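You operate a simulated robot arm through the tools that you are given. There is no shell and no other tool.

The job below is to be done with a simulated two-armed robot. You get a single attempt, and the scene is never put back.

## Task
Bend the metal block's blue tab to the mark on its label.
Fine: seat the block in the bender, pull the lever down to that mark and no further, raise it, put the block back on the white mat. Set down upright: metal block.

Only the result counts: the job must be done as asked and must still hold three seconds after the hand-in. Knocking over, shifting, dropping, spilling or breaking anything else fails it.

## Robot
Two 7-joint arms with two-finger parallel grippers on one trunk, on a base that moves. Base frame: it is fixed to the floor where the robot stands at the start and does not move with it; the origin is under the middle of the robot, x ahead of it, y to its left, z up. Lengths are in m, angles in rad, forces in N, time in s.
The left shoulder is at the start at [0.02, 0.113, 1.222], the right one opposite. With the tool pointing down near the work surface each hand reaches from about 0.14 to 0.58 m from the robot's upright axis, wherever it stands, measured 20 degrees to its own side. Places, roughly: blue tab of the metal block [0.5, 0, 0.9]; lever of the bender [0.7, -0.1, 1]; nest of the bender [0.6, -0.2, 0.8]; white mat on the repair bench [0.5, 0, 0.8]. Payload 1.57 kg a hand.
The tool frame of a hand sits at the grasp point between the pads (the TCP): z along the fingers, y along the line on which they close. The tips reach 0.03 m beyond it. The gripper opens to 0.08 m. The fingers are 0.017 m wide and 0.012 m thick; the gripper's body (0.04 by 0.082 m) begins 0.08 m behind the TCP.
Orientation is told as [roll, pitch, yaw] about the base's x, y, z axes, in that order, counted from this pose: with the fingers straight down and closing along the base's y, the tool's x points along the base's -x, its y along +y and its z along -z.

## Interface
- The arms move only by the tool move_arm. It takes "left_deltas", "right_deltas" or both (then of equal length, played together; a hand with none holds still); each is a list of rows, each an object of numbers (a shift or turn left out is 0, a gripper value left out holds the last): "x", "y", "z": the shift along the tool's x, y, z in m; "rx", "ry", "rz": the turn, a rotation vector about the tool's x, y, z in rad. In form: [{"x": .., "y": .., "z": .., "rx": .., "ry": .., "rz": ..}, ...]. A call has 1 to 20 rows; each row is the pose to reach, as a shift and turn from the pose commanded when the call began, along the tool's axes at that moment. "left_gripper" and "right_gripper" are, for a hand that has rows, the closure in counts, from 0 (fully open) to 255 (shut), set as the call begins (left out, the last holds). A row lasts 0.2 s, in which the tool goes at most 0.05 m and 0.15 rad; a call with a longer step from one row to the next is refused whole, and so is a gripper value outside its range. Where a pose cannot be reached the arm comes as near as it can. A force on the tool above 40 N (or 10 N above the force at the start of the call, whichever is more), or a blocked arm, ends the call early, and 0.2 s more pass. The fingers move at their own pace (about 0.045 m/s each) and stop on an object; they squeeze with about 35 N. The grip force told is the motor's: it shows also when the fingers shut on nothing. Time passes only in rows, and 0.2 s behind the last, so rows that repeat a pose let the fingers close. It gives the time, the measured TCP pose, the force on the tool (base axes), the opening and the grip force at its end, in the units of the frame above (readings bear some noise), with the torque about the TCP (base axes, N m) and any sound that the robot's microphone picked up.
- Cameras (640 x 400 px; columns grow to the right, rows downward): "scene" is now at [0.0823, -0.0127, 1.3467]; the picture's right is [-0.14, -0.99, 0.00], its down [-0.48, 0.07, -0.88] and it looks along [0.87, -0.12, -0.48] (base axes); focal length 262 px, centre (320, 200). "left" rides on the left gripper at [0.072, 0.007, -0.122] in its tool frame; the picture's right is [-0.09, 1.00, 0.00], its down [-0.84, -0.08, -0.54] and it looks along [-0.54, -0.05, 0.84] (tool axes); focal length 238 px, centre (320, 200). "right" rides on the right gripper at [0.072, -0.007, -0.122] in its tool frame; the picture's right is [0.09, 1.00, 0.00], its down [-0.84, 0.08, -0.54] and it looks along [-0.54, 0.05, 0.84] (tool axes); focal length 238 px, centre (320, 200). There is no depth. A picture from a camera that has moved, and an enlarged one, comes with that camera's place and axes in the base frame and with its lens. The place of the scene camera against the robot may be out by one fixed shift of up to 0.025 m in any direction.
- snapshot(camera): a new picture of that camera. No time passes.
- lift_body(by): moves the trunk up (or, below 0, down) by that many m; the arms and the scene camera ride with it, the base frame stays. It gives what a move gives, with no picture.
- steer(legs): drives the robot by 1 to 6 legs, each [ahead, left, turn to the left] in m, m and rad, along the robot's own axes; the way and the turn of a leg run together, so that a leg with both is an arc; at most 1.5 m and 3.142 rad a leg. The arms and the cameras ride along, it lands a little off, and it stops where it bumps. It gives what a move gives.
- turn_head(pan, tilt): turns the head with the scene camera to pan (to the left, within 1.396 rad either way) and tilt (down, from -0.506 to 1.204), counted from straight ahead of the robot. It gives what a move gives.
- zoom(camera, box): a new picture of the part [left, top, right, bottom] of that camera's present view, enlarged. No time passes.
- sign_off(): hands the job in; it is judged then, once.

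Nothing tells you exact positions but the pictures and the camera data. Unless the task says otherwise, let go and move clear before handing in.

The tools are called after "Request:" as name(argument=value, ...) on one line, values as JSON. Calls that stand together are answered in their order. move_arm: Moves the arms, as the interface text tells. Its arguments: {"type":"object","properties":{"left_deltas":{"type":"array"},"left_gripper":{"type":"number"},"right_deltas":{"type":"array"},"right_gripper":{"type":"number"}},"required":[]} The other tools are called the same way: lift_body (by) moves the trunk up or down; steer (legs) drives the base; turn_head (pan, tilt) turns the head that bears the scene camera; snapshot (camera) takes a picture; zoom (camera, box) takes an enlarged picture of a part of a camera's view; sign_off () hands the job in.

At the start:

```text
t: 0.0
left_ee_pos: [0.3799, 0.1317, 1.2465]
left_tool_rot: [0.001, 0.0, -0.001]
left_force: [0.2, 0.0, -0.7]
left_wrist_torque: [0.04, 0.01, -0.01]
left_finger_gap: 0.0801
left_gripper_force: 0.1
right_ee_pos: [0.4222, -0.2755, 1.2116]
right_tool_rot: [-0.001, 0.0, 0.0]
right_force: [-0.5, 0.1, 0.2]
right_wrist_torque: [0.02, 0.02, 0.0]
right_finger_gap: 0.0801
right_gripper_force: 0.1
trunk travel left (down, up): [-0.275, 0.295]
robot x, y, heading: [0.0018, -0.0021, -0.003]
head pan, tilt (commanded): [-0.14, 0.503]
```

scene: 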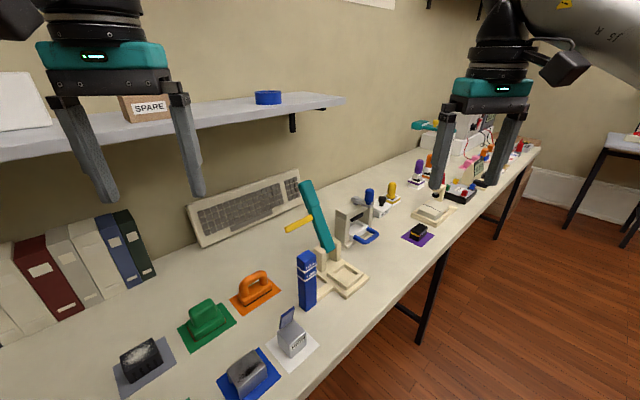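
right: 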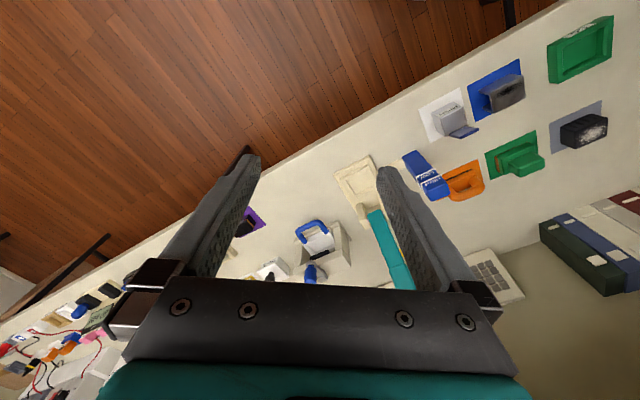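
left: 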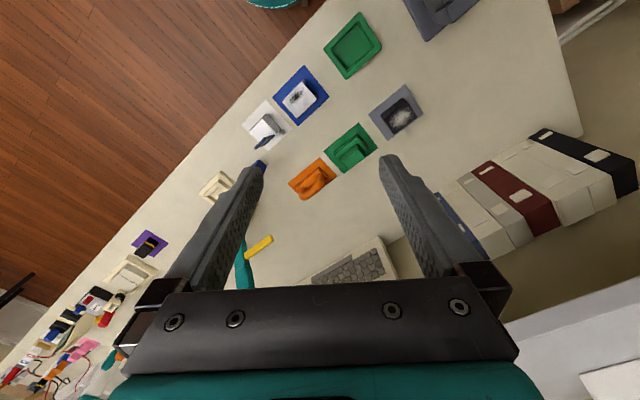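

I see a bench running diagonally, with the metal block (blue tab) on the white mat and the bender with its teal lever just beyond a blue box. I'll look closer at the block, its label, and the bender.

Request:
zoom(camera="scene", box=[240, 280, 360, 380])

Request:
zoom(camera="scene", box=[260, 160, 420, 310])

Request:
zoom(camera="right", box=[320, 60, 560, 260])

Request:
zoom(camera="left", box=[160, 60, 360, 260])

```text
4.00 times, centred on (300, 330) of scene
camera zoom: at [0.0823, -0.0127, 1.3467], right [-0.14, -0.99, 0.0], down [-0.48, 0.07, -0.88], along [0.87, -0.12, -0.48], focal length 1047 px, centre (400, -320)
```

zoom: 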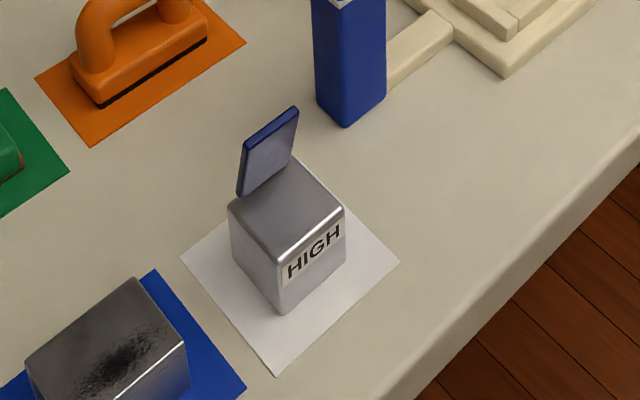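

```text
2.67 times, centred on (340, 235) of scene
camera zoom: at [0.0823, -0.0127, 1.3467], right [-0.14, -0.99, 0.0], down [-0.48, 0.07, -0.88], along [0.87, -0.12, -0.48], focal length 698 px, centre (267, 107)
```

zoom: 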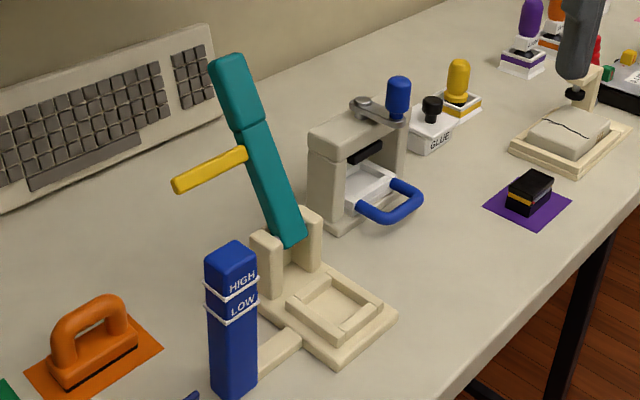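

```text
2.00 times, centred on (440, 160) of right
camera zoom: at [0.3518, -0.2809, 1.3338], right [-0.09, 1.0, 0.0], down [0.84, 0.08, 0.54], along [0.54, 0.05, -0.84], focal length 477 px, centre (80, 280)
```

zoom: 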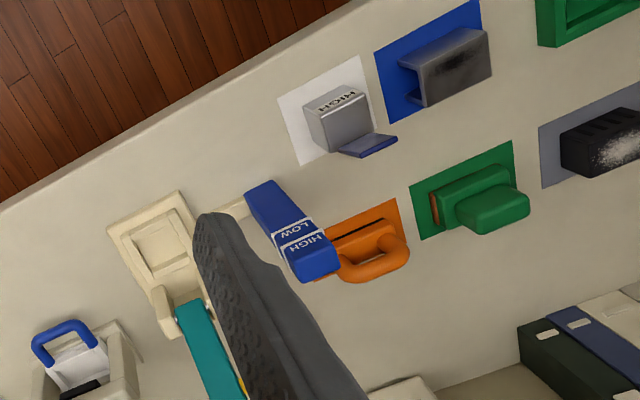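

```text
2.00 times, centred on (260, 160) of left
camera zoom: at [0.3078, 0.1383, 1.3672], right [0.09, 1.0, 0.0], down [0.84, -0.08, 0.54], along [0.54, -0.05, -0.84], focal length 477 px, centre (440, 280)
```

zoom: 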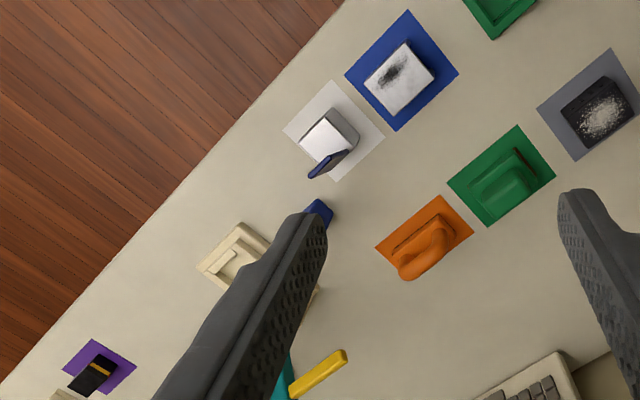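

The block's label reads HIGH, and the post beside the bender has a HIGH ring (upper) and a LOW ring. The bench is turned about 35° from me, so I'll turn to face it squarely and stand between the mat and the bender, with the hands kept high.

Request:
steer(legs=[[0, 0, 0.618], [0, -0.35, 0]])

Request:
turn_head(pan=0.0, tilt=0.75)

Request:
snapshot(camera="scene")

Request:
snapshot(camera="right")

Request:
snapshot(camera="left")

```text
t: 4.0
left_ee_pos: [0.432, 0.0509, 1.2473]
left_tool_rot: [0.001, -0.001, 0.631]
left_force: [0.1, -0.7, -0.7]
left_wrist_torque: [0.03, -0.01, 0.03]
left_finger_gap: 0.0799
left_gripper_force: 0.2
right_ee_pos: [0.7085, -0.2525, 1.2119]
right_tool_rot: [-0.001, 0.0, 0.63]
right_force: [0.0, -0.2, 0.1]
right_wrist_torque: [0.03, 0.03, -0.02]
right_finger_gap: 0.08
right_gripper_force: 0.0
trunk travel left (down, up): [-0.275, 0.295]
robot x, y, heading: [0.2028, -0.2808, 0.632]
head pan, tilt (commanded): [-0.14, 0.503]
```

```text
t: 4.7
left_ee_pos: [0.4329, 0.0497, 1.2456]
left_tool_rot: [0.0, 0.001, 0.632]
left_force: [-0.9, -0.3, 0.0]
left_wrist_torque: [0.0, 0.0, -0.01]
left_finger_gap: 0.0799
left_gripper_force: 0.0
right_ee_pos: [0.7083, -0.2527, 1.2124]
right_tool_rot: [0.001, 0.0, 0.631]
right_force: [0.3, 0.0, -1.2]
right_wrist_torque: [0.03, 0.02, -0.02]
right_finger_gap: 0.08
right_gripper_force: 0.0
trunk travel left (down, up): [-0.275, 0.295]
robot x, y, heading: [0.2019, -0.2781, 0.634]
head pan, tilt (commanded): [0.0, 0.75]
```

```text
taken
camera scene: at [0.2612, -0.2243, 1.3252], right [0.59, -0.81, 0.0], down [-0.55, -0.4, -0.73], along [0.59, 0.43, -0.68], focal length 262 px, centre (320, 200)
```

scene: 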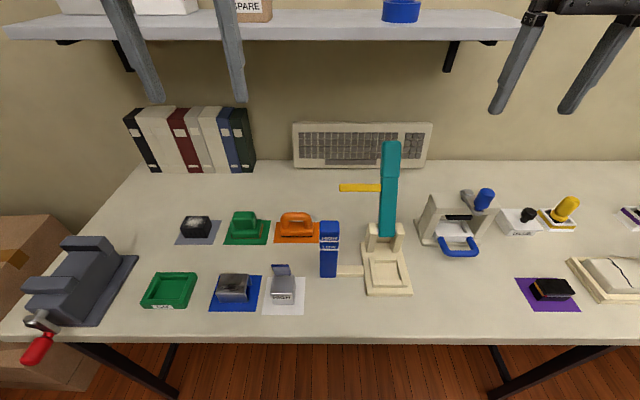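

```text
taken
camera right: at [0.6541, -0.2986, 1.3338], right [-0.66, 0.75, 0.0], down [0.63, 0.56, 0.54], along [0.41, 0.36, -0.84], focal length 238 px, centre (320, 200)
```

right: 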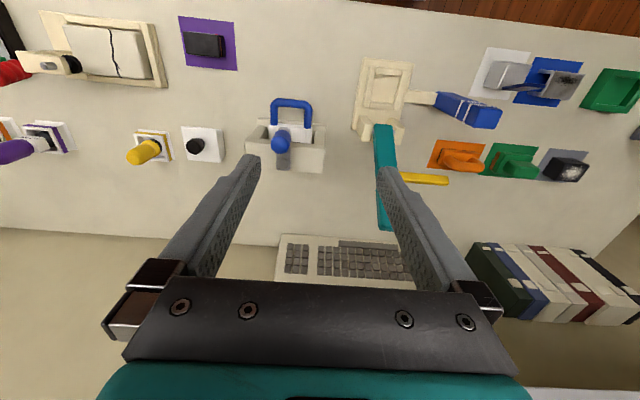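

```text
taken
camera left: at [0.3713, 0.0138, 1.3671], right [-0.51, 0.86, 0.0], down [0.72, 0.43, 0.54], along [0.46, 0.28, -0.84], focal length 238 px, centre (320, 200)
```

left: 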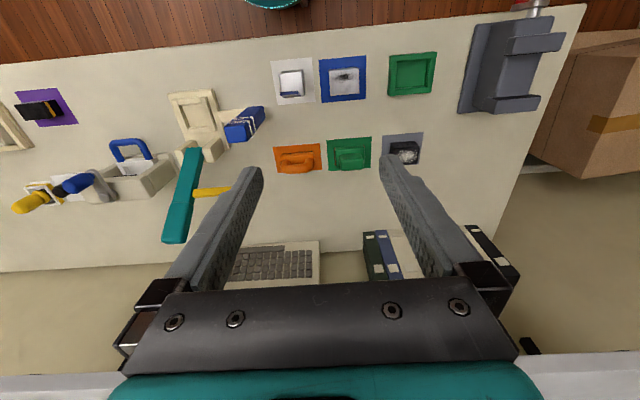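

Now I'm facing the bench squarely. Zooming on the block, bender and post from several cameras to locate them precisely.

Request:
zoom(camera="scene", box=[250, 200, 430, 312])

Request:
zoom(camera="scene", box=[310, 130, 430, 310])

Request:
zoom(camera="left", box=[150, 40, 350, 165])

Request:
zoom(camera="right", box=[340, 40, 560, 178])

```text
3.56 times, centred on (340, 256) of scene
camera zoom: at [0.2612, -0.2243, 1.3252], right [0.59, -0.81, 0.0], down [-0.55, -0.4, -0.73], along [0.59, 0.43, -0.68], focal length 931 px, centre (249, 1)
```

zoom: 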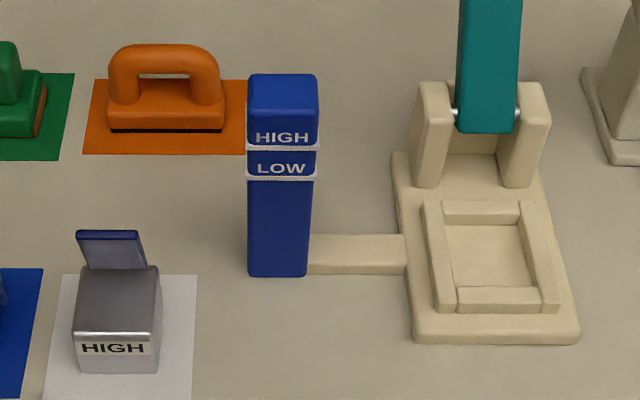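

```text
2.22 times, centred on (370, 220) of scene
camera zoom: at [0.2612, -0.2243, 1.3252], right [0.59, -0.81, 0.0], down [-0.55, -0.4, -0.73], along [0.59, 0.43, -0.68], focal length 582 px, centre (209, 156)
```

zoom: 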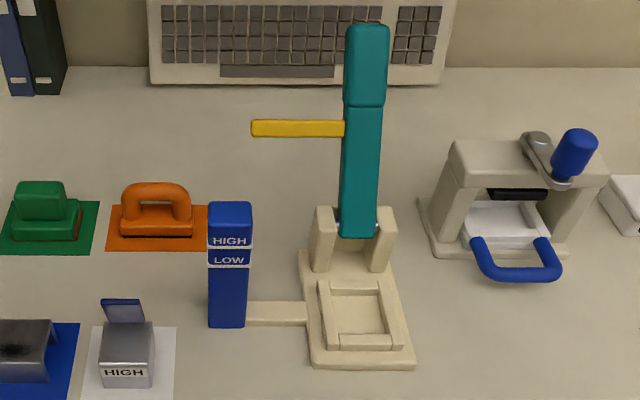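

```text
3.20 times, centred on (250, 102) of left
camera zoom: at [0.3713, 0.0138, 1.3671], right [-0.51, 0.86, 0.0], down [0.72, 0.43, 0.54], along [0.46, 0.28, -0.84], focal length 763 px, centre (544, 512)
```

zoom: 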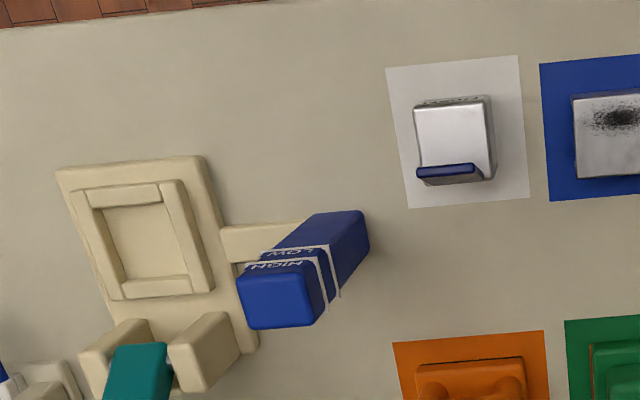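

```text
2.90 times, centred on (450, 109) of right
camera zoom: at [0.6541, -0.2986, 1.3338], right [-0.66, 0.75, 0.0], down [0.63, 0.56, 0.54], along [0.41, 0.36, -0.84], focal length 691 px, centre (-57, 464)
```

zoom: 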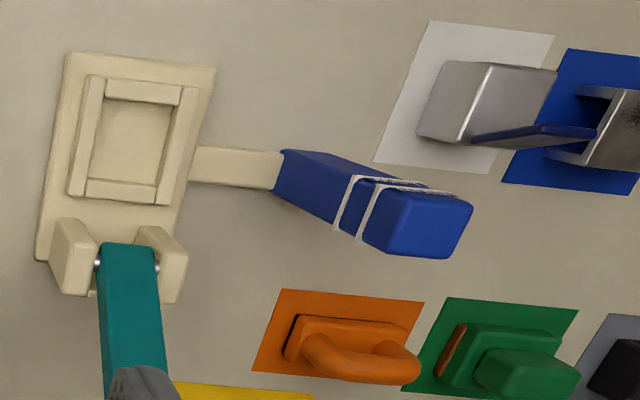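

The tab leans slightly forward over the block's back edge, and the lever swings forward from its pivot behind the nest. The yellow pointer will pass the right side of the post. I'll check the base's clearance to the bench before planning reach.

Request:
turn_head(pan=0.0, tilt=1.2)

Request:
snapshot(camera="scene")

```text
t: 5.6
left_ee_pos: [0.4316, 0.0493, 1.2465]
left_tool_rot: [0.0, 0.0, 0.631]
left_force: [-0.2, -0.1, -0.2]
left_wrist_torque: [0.03, 0.0, 0.0]
left_finger_gap: 0.0801
left_gripper_force: 0.2
right_ee_pos: [0.7077, -0.253, 1.213]
right_tool_rot: [0.0, 0.0, 0.629]
right_force: [-0.8, 0.3, 0.0]
right_wrist_torque: [0.01, 0.0, -0.03]
right_finger_gap: 0.0798
right_gripper_force: 0.1
trunk travel left (down, up): [-0.275, 0.295]
robot x, y, heading: [0.2066, -0.277, 0.631]
head pan, tilt (commanded): [0.0, 1.201]
```

```text
taken
camera scene: at [0.2394, -0.2401, 1.2934], right [0.59, -0.81, 0.0], down [-0.75, -0.55, -0.36], along [0.29, 0.21, -0.93], focal length 262 px, centre (320, 200)
```

scene: 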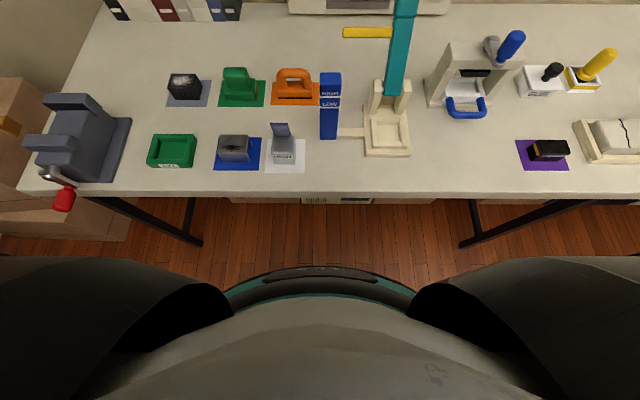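

There's clear room between my base and the bench edge, so I'll move a little closer and to the right for a comfortable reach on the lever, and straighten up to the bench.

Request:
steer(legs=[[0.05, -0.03, -0.013]])

Request:
turn_head(pan=0.0, tilt=0.8)

Request:
snapshot(camera="scene")

Request:
snapshot(camera="right")

Request:
snapshot(camera="left")

```text
t: 6.6
left_ee_pos: [0.4973, 0.0526, 1.2461]
left_tool_rot: [0.0, 0.001, 0.618]
left_force: [0.3, 0.7, 0.0]
left_wrist_torque: [0.01, 0.02, 0.02]
left_finger_gap: 0.0799
left_gripper_force: 0.1
right_ee_pos: [0.7678, -0.2544, 1.2125]
right_tool_rot: [-0.001, 0.0, 0.615]
right_force: [1.1, -0.7, -0.2]
right_wrist_torque: [-0.02, 0.01, -0.01]
right_finger_gap: 0.0798
right_gripper_force: 0.1
trunk travel left (down, up): [-0.275, 0.295]
robot x, y, heading: [0.2626, -0.2723, 0.614]
head pan, tilt (commanded): [0.0, 1.201]
```

```text
t: 7.5
left_ee_pos: [0.4952, 0.0517, 1.2474]
left_tool_rot: [0.002, 0.0, 0.619]
left_force: [0.2, 0.1, -0.6]
left_wrist_torque: [-0.01, -0.05, -0.01]
left_finger_gap: 0.0797
left_gripper_force: 0.1
right_ee_pos: [0.7661, -0.2541, 1.2121]
right_tool_rot: [0.001, 0.001, 0.617]
right_force: [0.6, 0.8, 0.0]
right_wrist_torque: [0.0, 0.01, -0.04]
right_finger_gap: 0.0803
right_gripper_force: 0.0
trunk travel left (down, up): [-0.275, 0.295]
robot x, y, heading: [0.2606, -0.2754, 0.616]
head pan, tilt (commanded): [0.0, 0.799]
```

```text
taken
camera scene: at [0.3182, -0.2216, 1.3211], right [0.58, -0.82, 0.0], down [-0.59, -0.41, -0.7], along [0.57, 0.4, -0.72], focal length 262 px, centre (320, 200)
```

scene: 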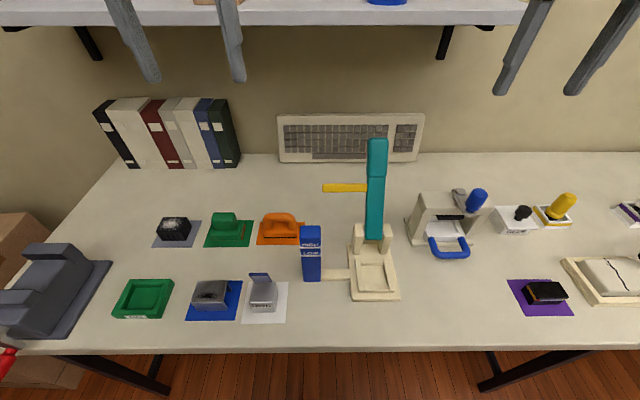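

```text
taken
camera right: at [0.7119, -0.2998, 1.3339], right [-0.65, 0.76, 0.0], down [0.64, 0.55, 0.54], along [0.41, 0.35, -0.84], focal length 238 px, centre (320, 200)
```

right: 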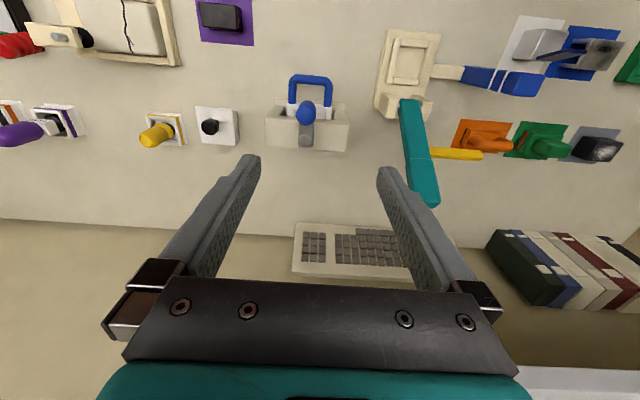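

```text
taken
camera left: at [0.4334, 0.0165, 1.3672], right [-0.5, 0.87, 0.0], down [0.73, 0.42, 0.54], along [0.47, 0.27, -0.84], focal length 238 px, centre (320, 200)
```

left: 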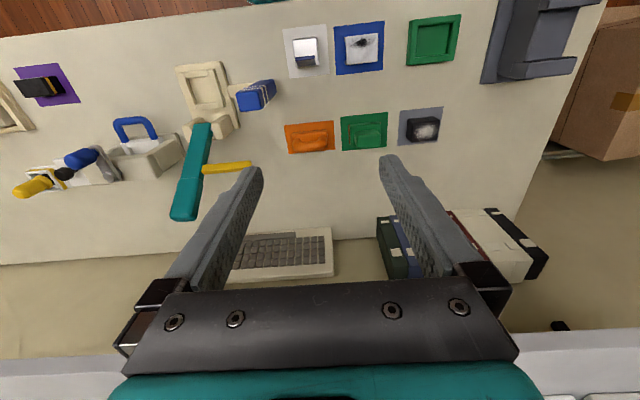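

I'm now square to the bench with everything in front. I'll bring the right hand over the nest area, in front of the lever, for a close look from its wrist camera.

Request:
move_arm(right_deltas=[{"x": 0.02, "y": 0.04, "z": 0}, {"x": 0.04, "y": 0.08, "z": 0}, {"x": 0.06, "y": 0.12, "z": 0}, {"x": 0.08, "y": 0.161, "z": 0}, {"x": 0.08, "y": 0.161, "z": 0.045}, {"x": 0.08, "y": 0.161, "z": 0.09}, {"x": 0.08, "y": 0.161, "z": 0.135}, {"x": 0.08, "y": 0.161, "z": 0.18}, {"x": 0.08, "y": 0.161, "z": 0.212}])

Request:
snapshot(camera="right")

Request:
snapshot(camera="scene")

```text
t: 9.5
left_ee_pos: [0.4952, 0.0517, 1.2465]
left_tool_rot: [0.0, -0.001, 0.617]
left_force: [0.7, 0.2, -0.5]
left_wrist_torque: [-0.02, -0.01, -0.01]
left_finger_gap: 0.08
left_gripper_force: 0.0
right_ee_pos: [0.6074, -0.17, 1.0005]
right_tool_rot: [0.0, -0.002, 0.618]
right_force: [0.0, 0.4, 0.3]
right_wrist_torque: [0.01, -0.02, 0.01]
right_finger_gap: 0.0801
right_gripper_force: 0.2
trunk travel left (down, up): [-0.275, 0.295]
robot x, y, heading: [0.2587, -0.2704, 0.612]
head pan, tilt (commanded): [0.0, 0.799]
```

```text
taken
camera right: at [0.5535, -0.2167, 1.1217], right [-0.65, 0.76, 0.0], down [0.64, 0.55, 0.54], along [0.41, 0.35, -0.84], focal length 238 px, centre (320, 200)
```

right: 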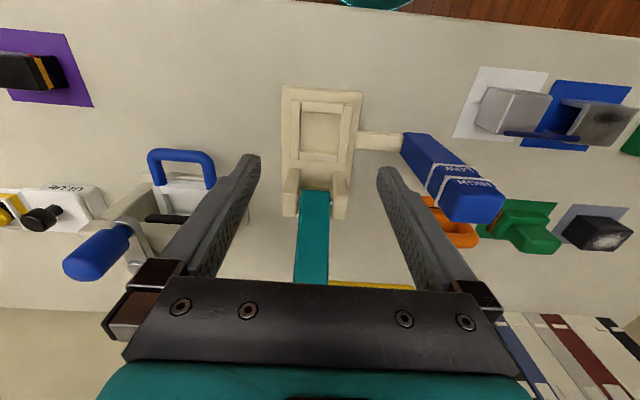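

```text
taken
camera scene: at [0.3183, -0.2217, 1.3211], right [0.58, -0.82, 0.0], down [-0.59, -0.41, -0.7], along [0.57, 0.4, -0.72], focal length 262 px, centre (320, 200)
```

scene: 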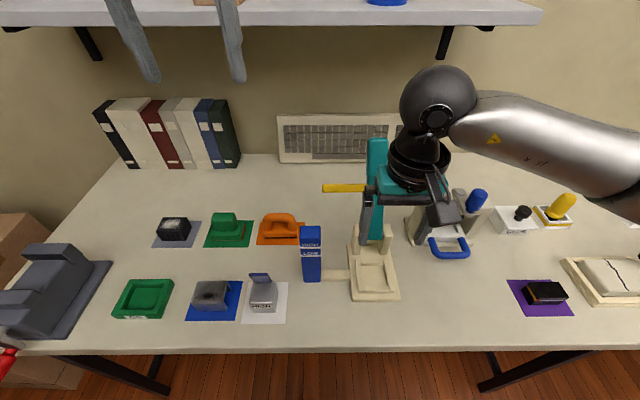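

Request:
zoom(camera="right", box=[250, 70, 410, 170])

Request:
zoom(camera="right", box=[270, 150, 430, 290])

Request:
zoom(camera="left", box=[160, 50, 300, 230])

Request:
zoom(camera="scene", box=[280, 200, 420, 310])

```text
4.00 times, centred on (330, 120) of right
camera zoom: at [0.5535, -0.2167, 1.1217], right [-0.65, 0.76, 0.0], down [0.64, 0.55, 0.54], along [0.41, 0.35, -0.84], focal length 953 px, centre (280, 520)
```

zoom: 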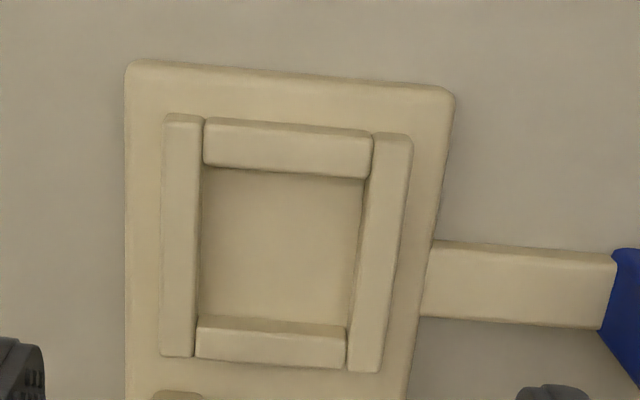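

```text
2.86 times, centred on (350, 220) of right
camera zoom: at [0.5535, -0.2167, 1.1217], right [-0.65, 0.76, 0.0], down [0.64, 0.55, 0.54], along [0.41, 0.35, -0.84], focal length 681 px, centre (234, 143)
```

zoom: 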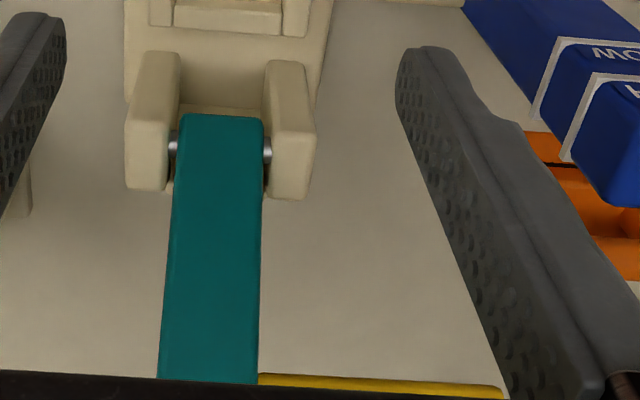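

```text
2.22 times, centred on (230, 140) of left
camera zoom: at [0.4335, 0.0164, 1.3672], right [-0.5, 0.87, 0.0], down [0.73, 0.42, 0.54], along [0.47, 0.27, -0.84], focal length 530 px, centre (520, 333)
```

zoom: 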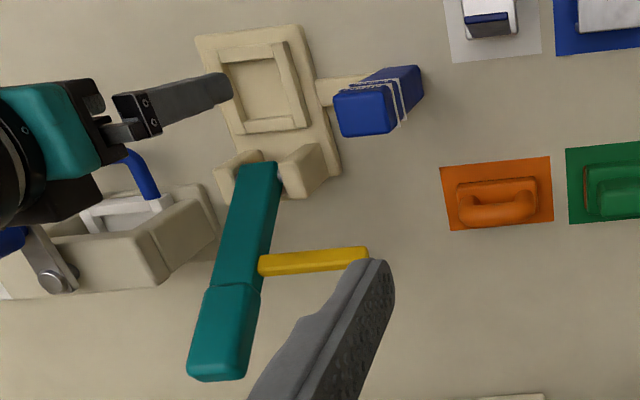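

```text
3.64 times, centred on (350, 255) of scene
camera zoom: at [0.3183, -0.2217, 1.3211], right [0.58, -0.82, 0.0], down [-0.59, -0.41, -0.7], along [0.57, 0.4, -0.72], focal length 952 px, centre (211, 0)
```

zoom: 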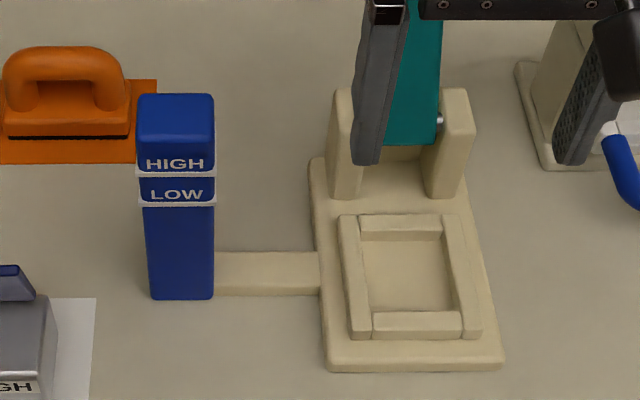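

The nest is an open-framed pocket (about 5 cm inside) aligned with the bench, centred near n 0.417 m out from my start, directly in front of the lever. The block is about a 4.5 cm cube, so I'll take the right hand over it next, passing high above the post.

Request:
move_arm(right_deltas=[{"z": -0.045}, {"z": -0.09}, {"x": 0.005, "y": 0.045, "z": -0.09}, {"x": 0.01, "y": 0.09, "z": -0.09}, {"x": 0.016, "y": 0.135, "z": -0.09}, {"x": 0.022, "y": 0.18, "z": -0.09}, {"x": 0.027, "y": 0.227, "z": -0.09}, {"x": 0.027, "y": 0.227, "z": -0.045}, {"x": 0.027, "y": 0.227, "z": 0.0}])

Request:
snapshot(camera="right")

Request:
snapshot(camera="scene")

```text
t: 11.5
left_ee_pos: [0.4948, 0.0524, 1.2463]
left_tool_rot: [0.001, 0.001, 0.618]
left_force: [-0.1, 0.2, 0.0]
left_wrist_torque: [-0.04, 0.03, 0.01]
left_finger_gap: 0.08
left_gripper_force: 0.0
right_ee_pos: [0.4564, 0.0008, 1.0018]
right_tool_rot: [-0.001, 0.0, 0.616]
right_force: [0.2, 0.3, 1.0]
right_wrist_torque: [0.03, -0.04, 0.02]
right_finger_gap: 0.08
right_gripper_force: 0.0
trunk travel left (down, up): [-0.275, 0.295]
robot x, y, heading: [0.2604, -0.2711, 0.611]
head pan, tilt (commanded): [0.0, 0.799]
```

```text
taken
camera right: at [0.4016, -0.0455, 1.1229], right [-0.65, 0.76, 0.0], down [0.64, 0.55, 0.54], along [0.41, 0.35, -0.84], focal length 238 px, centre (320, 200)
```

right: 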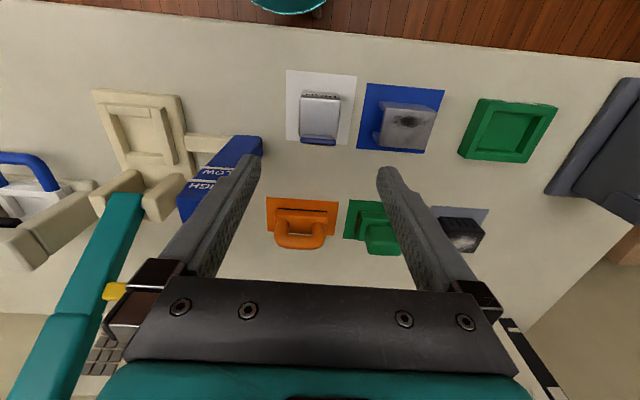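

```text
taken
camera scene: at [0.318, -0.2214, 1.3211], right [0.58, -0.82, 0.0], down [-0.58, -0.41, -0.7], along [0.57, 0.4, -0.72], focal length 262 px, centre (320, 200)
```

scene: 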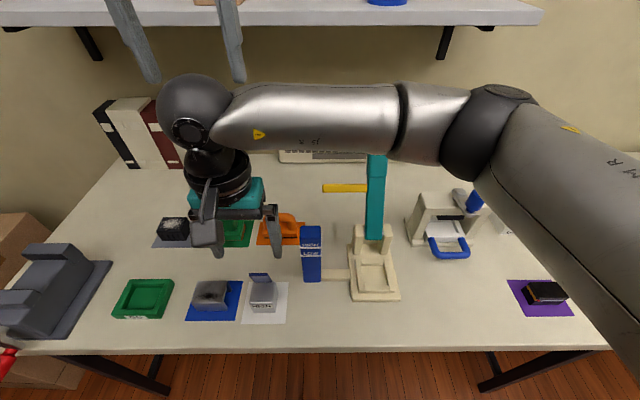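

Request:
zoom(camera="right", box=[270, 60, 370, 160])

Request:
zoom(camera="left", box=[240, 10, 360, 130])

```text
4.00 times, centred on (320, 110) of right
camera zoom: at [0.4016, -0.0455, 1.1229], right [-0.65, 0.76, 0.0], down [0.64, 0.55, 0.54], along [0.41, 0.35, -0.84], focal length 953 px, centre (320, 560)
```

zoom: 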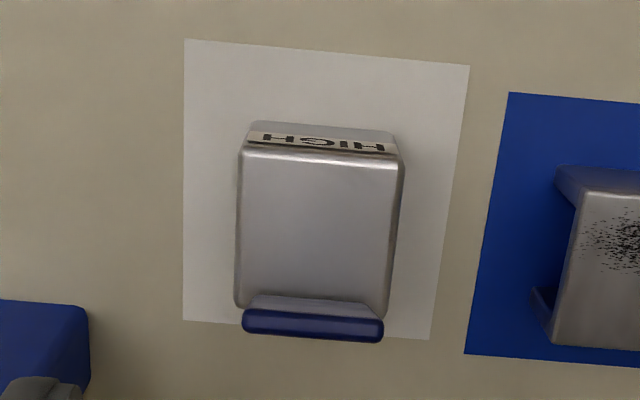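

```text
3.33 times, centred on (300, 70) of left
camera zoom: at [0.4332, 0.0167, 1.3671], right [-0.5, 0.87, 0.0], down [0.73, 0.42, 0.54], along [0.47, 0.27, -0.84], focal length 794 px, centre (387, 633)
```

zoom: 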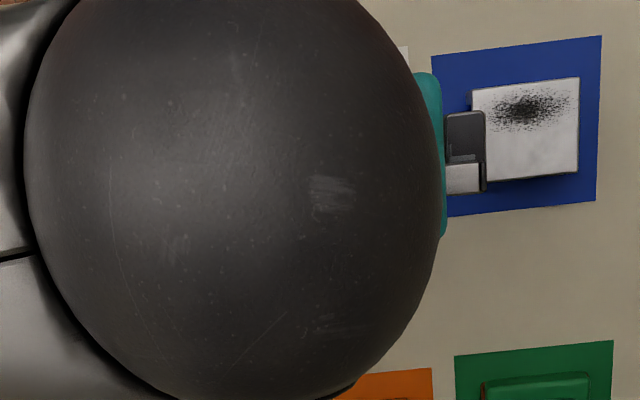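

The block is centred on the white mat and my right hand is right above it. I'll correct by a few millimetres and descend part way, then check the forearm's clearance over the lever and post.

Request:
move_arm(right_deltas=[{"x": 0.0035, "y": -0.0014, "z": 0.03}, {"x": 0.0035, "y": -0.0014, "z": 0.06}, {"x": 0.0035, "y": -0.0014, "z": 0.09}])

Request:
snapshot(camera="right")

Request:
snapshot(camera="scene")

Request:
snapshot(camera="left")

```text
t: 12.3
left_ee_pos: [0.4947, 0.0535, 1.2467]
left_tool_rot: [0.001, -0.001, 0.619]
left_force: [0.2, -0.1, -0.1]
left_wrist_torque: [0.0, -0.02, 0.01]
left_finger_gap: 0.0798
left_gripper_force: 0.1
right_ee_pos: [0.4541, -0.0008, 0.9123]
right_tool_rot: [0.001, -0.003, 0.617]
right_force: [0.8, 0.0, 0.1]
right_wrist_torque: [0.0, -0.01, -0.02]
right_finger_gap: 0.0797
right_gripper_force: 0.0
trunk travel left (down, up): [-0.275, 0.295]
robot x, y, heading: [0.2624, -0.2756, 0.615]
head pan, tilt (commanded): [0.0, 0.799]
```

```text
taken
camera right: at [0.3996, -0.0475, 1.0333], right [-0.65, 0.76, 0.0], down [0.64, 0.55, 0.54], along [0.41, 0.35, -0.84], focal length 238 px, centre (320, 200)
```

right: 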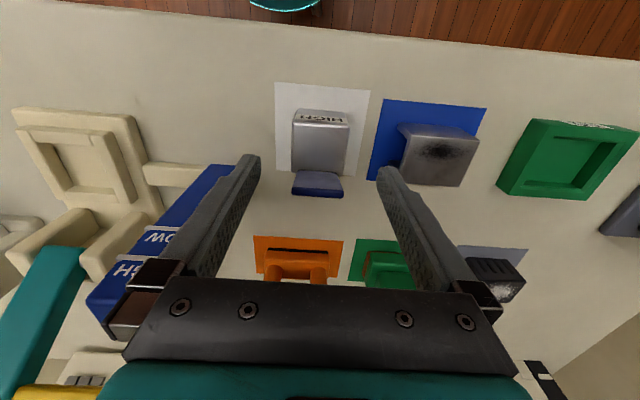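

```text
taken
camera scene: at [0.3182, -0.2215, 1.3211], right [0.58, -0.82, 0.0], down [-0.58, -0.41, -0.7], along [0.57, 0.4, -0.72], focal length 262 px, centre (320, 200)
```

scene: 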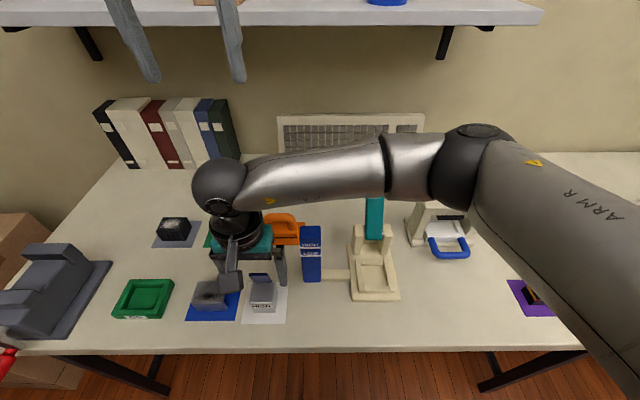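

```text
taken
camera left: at [0.4334, 0.0166, 1.3671], right [-0.5, 0.87, 0.0], down [0.73, 0.42, 0.54], along [0.47, 0.27, -0.84], focal length 238 px, centre (320, 200)
```

left: 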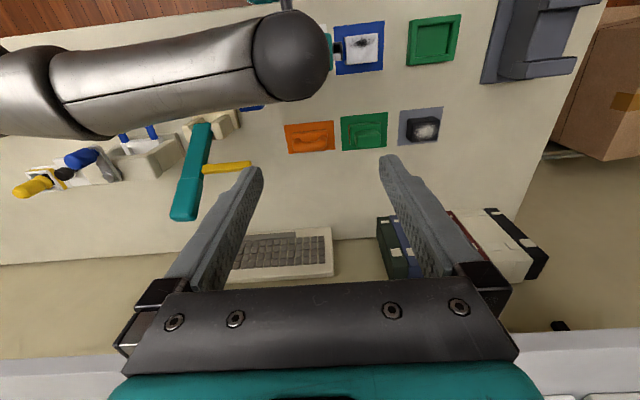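

Clearances look good: the forearm runs in front of and above the lever, and the fingers straddle the block. Descending to grip height (tips kept ~2 cm above the block's bottom so they'll clear the nest rim).

Request:
move_arm(right_deltas=[{"x": 0.001, "y": -0.001, "z": 0.02}, {"x": 0.001, "y": -0.001, "z": 0.04}, {"x": 0.001, "y": -0.001, "z": 0.0605}, {"x": 0.001, "y": -0.001, "z": 0.0605}])

Request:
snapshot(camera="right")

Request:
zoom(camera="scene", box=[180, 180, 340, 320])

```text
t: 13.3
left_ee_pos: [0.4958, 0.0529, 1.2467]
left_tool_rot: [0.0, 0.001, 0.618]
left_force: [0.8, 0.5, -0.6]
left_wrist_torque: [0.0, -0.02, -0.02]
left_finger_gap: 0.0799
left_gripper_force: 0.1
right_ee_pos: [0.4515, -0.003, 0.8511]
right_tool_rot: [0.0, -0.001, 0.616]
right_force: [-1.1, -0.3, 0.4]
right_wrist_torque: [-0.01, -0.01, 0.02]
right_finger_gap: 0.0799
right_gripper_force: 0.2
trunk travel left (down, up): [-0.275, 0.295]
robot x, y, heading: [0.2607, -0.2727, 0.621]
head pan, tilt (commanded): [0.0, 0.799]
```

```text
taken
camera right: at [0.3978, -0.0493, 0.9719], right [-0.65, 0.76, 0.0], down [0.64, 0.55, 0.54], along [0.41, 0.35, -0.84], focal length 238 px, centre (320, 200)
```

right: 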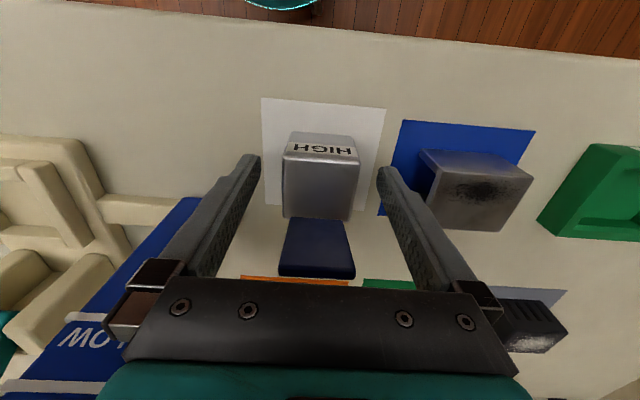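

```text
2.86 times, centred on (260, 250) of scene
camera zoom: at [0.3181, -0.2216, 1.3211], right [0.58, -0.82, 0.0], down [-0.58, -0.41, -0.7], along [0.57, 0.4, -0.72], focal length 748 px, centre (491, 57)
```

zoom: 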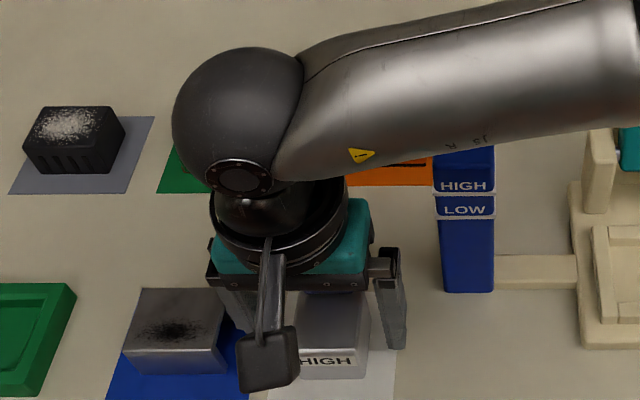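

The fingers straddle the block on its left and right faces with the tab free between them. Closing the gripper.

Request:
move_arm(right_deltas=[{"x": -0.001}, {"x": -0.001}, {"x": -0.001}, {"x": -0.001}, {"x": -0.001}, {"x": -0.001}], right_gripper=255)

Request:
snapshot(camera="right")

```text
t: 14.7
left_ee_pos: [0.495, 0.0526, 1.2463]
left_tool_rot: [0.0, 0.0, 0.618]
left_force: [-0.4, 0.5, -0.4]
left_wrist_torque: [-0.01, 0.0, 0.02]
left_finger_gap: 0.0803
left_gripper_force: 0.1
right_ee_pos: [0.4525, -0.0025, 0.8521]
right_tool_rot: [-0.001, 0.001, 0.617]
right_force: [-0.3, -0.7, -0.2]
right_wrist_torque: [0.02, 0.02, -0.05]
right_finger_gap: 0.0454
right_gripper_force: 35.1
trunk travel left (down, up): [-0.275, 0.295]
robot x, y, heading: [0.2631, -0.2748, 0.615]
head pan, tilt (commanded): [0.0, 0.799]
```

```text
taken
camera right: at [0.3988, -0.0488, 0.9722], right [-0.65, 0.76, 0.0], down [0.64, 0.55, 0.54], along [0.41, 0.35, -0.84], focal length 238 px, centre (320, 200)
```

right: 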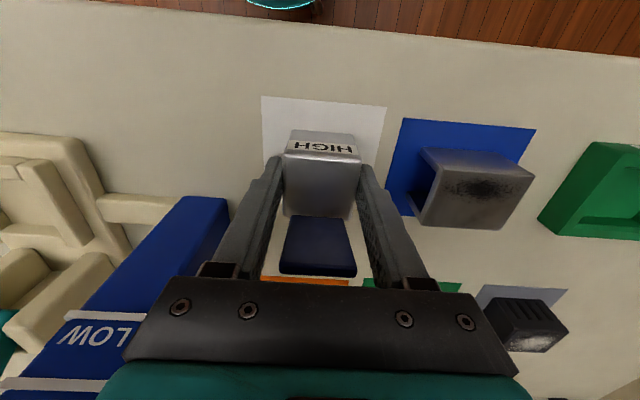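

The block is gripped (45 mm gap, 35 N). Lifting straight up first.

Request:
move_arm(right_deltas=[{"z": -0.02}, {"z": -0.06}, {"z": -0.105}, {"z": -0.15}, {"z": -0.195}, {"z": -0.24}])

Request:
snapshot(camera="right")

Request:
snapshot(camera="scene")

```text
t: 16.1
left_ee_pos: [0.4951, 0.0515, 1.2462]
left_tool_rot: [-0.001, 0.0, 0.617]
left_force: [-0.5, -0.7, 0.8]
left_wrist_torque: [0.0, 0.0, -0.02]
left_finger_gap: 0.0802
left_gripper_force: 0.0
right_ee_pos: [0.4509, -0.004, 1.0911]
right_tool_rot: [-0.001, 0.001, 0.616]
right_force: [0.1, 0.1, -2.2]
right_wrist_torque: [-0.01, -0.03, 0.03]
right_finger_gap: 0.0455
right_gripper_force: 34.5
trunk travel left (down, up): [-0.275, 0.295]
robot x, y, heading: [0.2582, -0.2745, 0.616]
head pan, tilt (commanded): [0.0, 0.799]
```

```text
taken
camera right: at [0.397, -0.0498, 1.2127], right [-0.65, 0.76, 0.0], down [0.64, 0.55, 0.54], along [0.41, 0.35, -0.84], focal length 238 px, centre (320, 200)
```

right: 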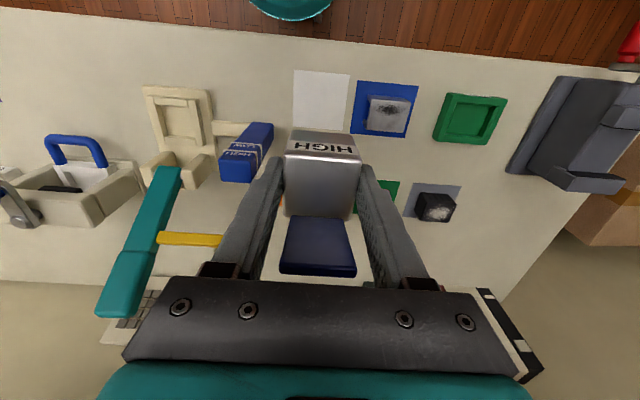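

```text
taken
camera scene: at [0.318, -0.2217, 1.3211], right [0.58, -0.82, 0.0], down [-0.58, -0.41, -0.7], along [0.57, 0.4, -0.72], focal length 262 px, centre (320, 200)
```

scene: 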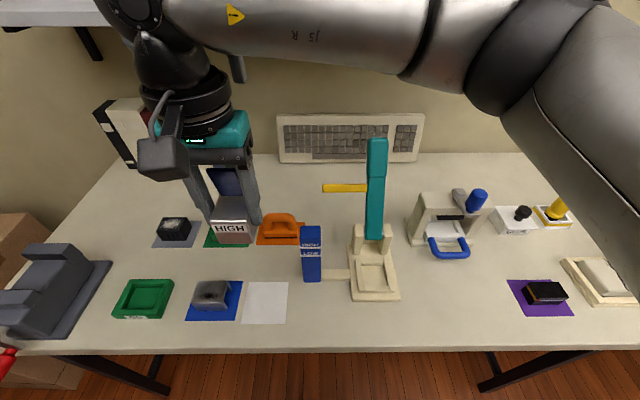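

The block is held firmly and the HIGH label is visible. Carrying it high over the post to above the nest.

Request:
move_arm(right_deltas=[{"y": -0.04}, {"x": -0.005, "y": -0.08}, {"x": -0.015, "y": -0.12}, {"x": -0.03, "y": -0.16}, {"x": -0.04, "y": -0.2}, {"x": -0.0496, "y": -0.2259}, {"x": -0.0496, "y": -0.2259}])

Request:
snapshot(camera="right")

Request:
snapshot(camera="scene")

Request:
snapshot(camera="left")

```text
t: 17.7
left_ee_pos: [0.495, 0.053, 1.247]
left_tool_rot: [0.001, 0.001, 0.618]
left_force: [-0.5, -0.5, -0.1]
left_wrist_torque: [0.01, -0.03, 0.0]
left_finger_gap: 0.0801
left_gripper_force: 0.0
right_ee_pos: [0.623, -0.1592, 1.0901]
right_tool_rot: [-0.001, 0.0, 0.616]
right_force: [0.2, 0.2, -1.4]
right_wrist_torque: [-0.03, 0.01, -0.02]
right_finger_gap: 0.0455
right_gripper_force: 35.3
trunk travel left (down, up): [-0.275, 0.295]
robot x, y, heading: [0.2604, -0.2737, 0.619]
head pan, tilt (commanded): [0.0, 0.799]
```

```text
taken
camera right: at [0.5693, -0.205, 1.212], right [-0.65, 0.76, 0.0], down [0.64, 0.55, 0.54], along [0.41, 0.35, -0.84], focal length 238 px, centre (320, 200)
```

right: 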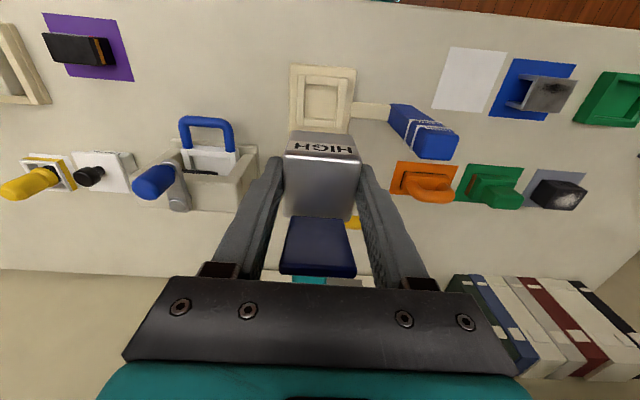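

```text
taken
camera scene: at [0.3181, -0.2214, 1.3211], right [0.58, -0.82, 0.0], down [-0.58, -0.41, -0.7], along [0.57, 0.4, -0.72], focal length 262 px, centre (320, 200)
```

scene: 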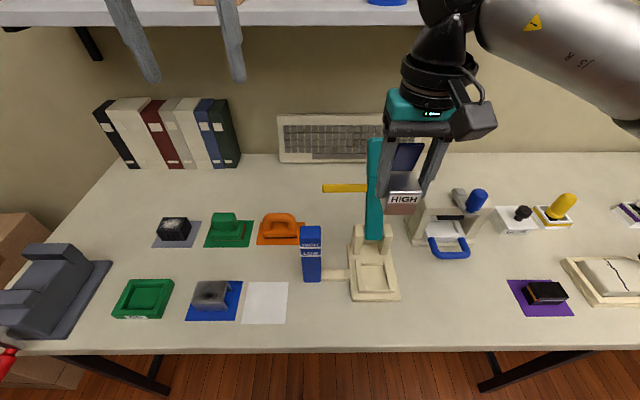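

```text
taken
camera left: at [0.4333, 0.0166, 1.3671], right [-0.5, 0.87, 0.0], down [0.73, 0.42, 0.54], along [0.47, 0.27, -0.84], focal length 238 px, centre (320, 200)
```

left: 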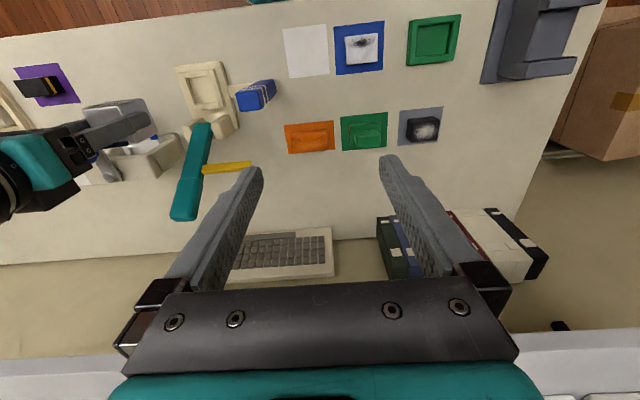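

Hand and block are above the nest. Lowering to just above the rim to check alignment before seating.

Request:
move_arm(right_deltas=[{"x": 0.001, "z": 0.045}, {"x": 0.001, "z": 0.09}, {"x": 0.001, "z": 0.13}, {"x": 0.001, "z": 0.165}, {"x": 0.001, "z": 0.19}, {"x": 0.001, "z": 0.19}])

Request:
snapshot(camera="right")

Request:
zoom(camera="scene", box=[290, 170, 450, 310])

Request:
zoom(camera="left", box=[130, 40, 290, 180])

```text
t: 19.1
left_ee_pos: [0.4948, 0.0522, 1.248]
left_tool_rot: [0.001, 0.002, 0.619]
left_force: [-1.0, -0.5, 0.1]
left_wrist_torque: [0.0, -0.04, 0.04]
left_finger_gap: 0.0795
left_gripper_force: 0.1
right_ee_pos: [0.6228, -0.1601, 0.9007]
right_tool_rot: [0.0, -0.001, 0.617]
right_force: [-0.2, 0.2, -2.6]
right_wrist_torque: [0.04, 0.04, 0.01]
right_finger_gap: 0.0454
right_gripper_force: 34.7
trunk travel left (down, up): [-0.275, 0.295]
robot x, y, heading: [0.2611, -0.2724, 0.619]
head pan, tilt (commanded): [0.0, 0.799]
```

```text
taken
camera right: at [0.5687, -0.2056, 1.0212], right [-0.65, 0.76, 0.0], down [0.64, 0.55, 0.54], along [0.41, 0.35, -0.84], focal length 238 px, centre (320, 200)
```

right: 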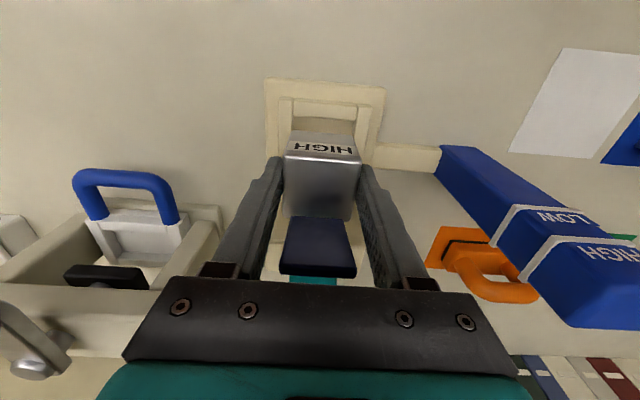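

```text
2.86 times, centred on (370, 240) of scene
camera zoom: at [0.3182, -0.2216, 1.3211], right [0.58, -0.82, 0.0], down [-0.58, -0.41, -0.7], along [0.57, 0.4, -0.72], focal length 748 px, centre (177, 86)
```

zoom: 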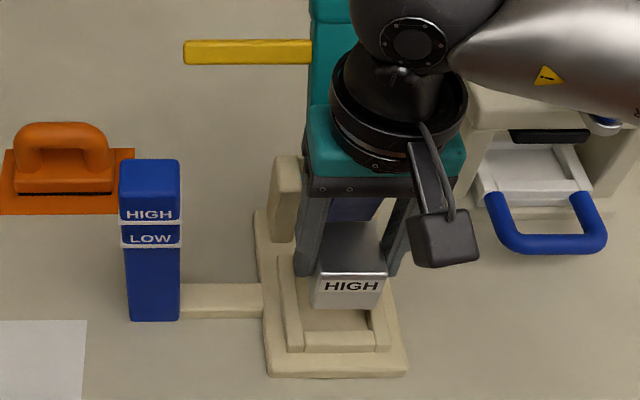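

```text
2.86 times, centred on (210, 110) of left
camera zoom: at [0.4334, 0.0165, 1.3672], right [-0.5, 0.87, 0.0], down [0.73, 0.42, 0.54], along [0.47, 0.27, -0.84], focal length 681 px, centre (634, 457)
```

zoom: 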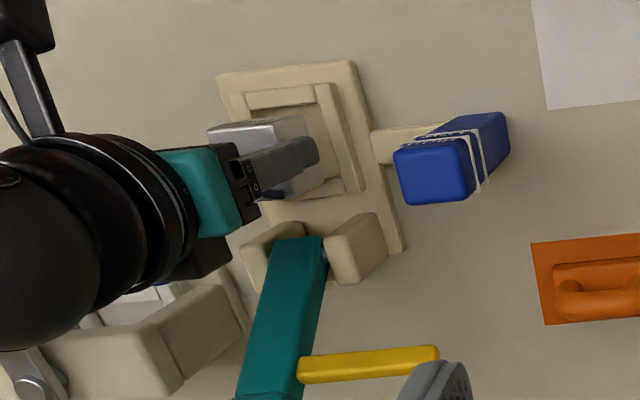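

Request:
zoom(camera="right", box=[250, 70, 400, 170])

```text
4.00 times, centred on (325, 120) of right
camera zoom: at [0.5687, -0.2056, 1.0212], right [-0.65, 0.76, 0.0], down [0.64, 0.55, 0.54], along [0.41, 0.35, -0.84], focal length 953 px, centre (300, 520)
```

zoom: 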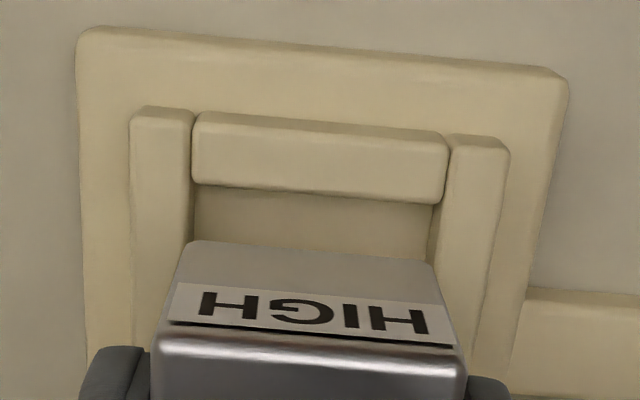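

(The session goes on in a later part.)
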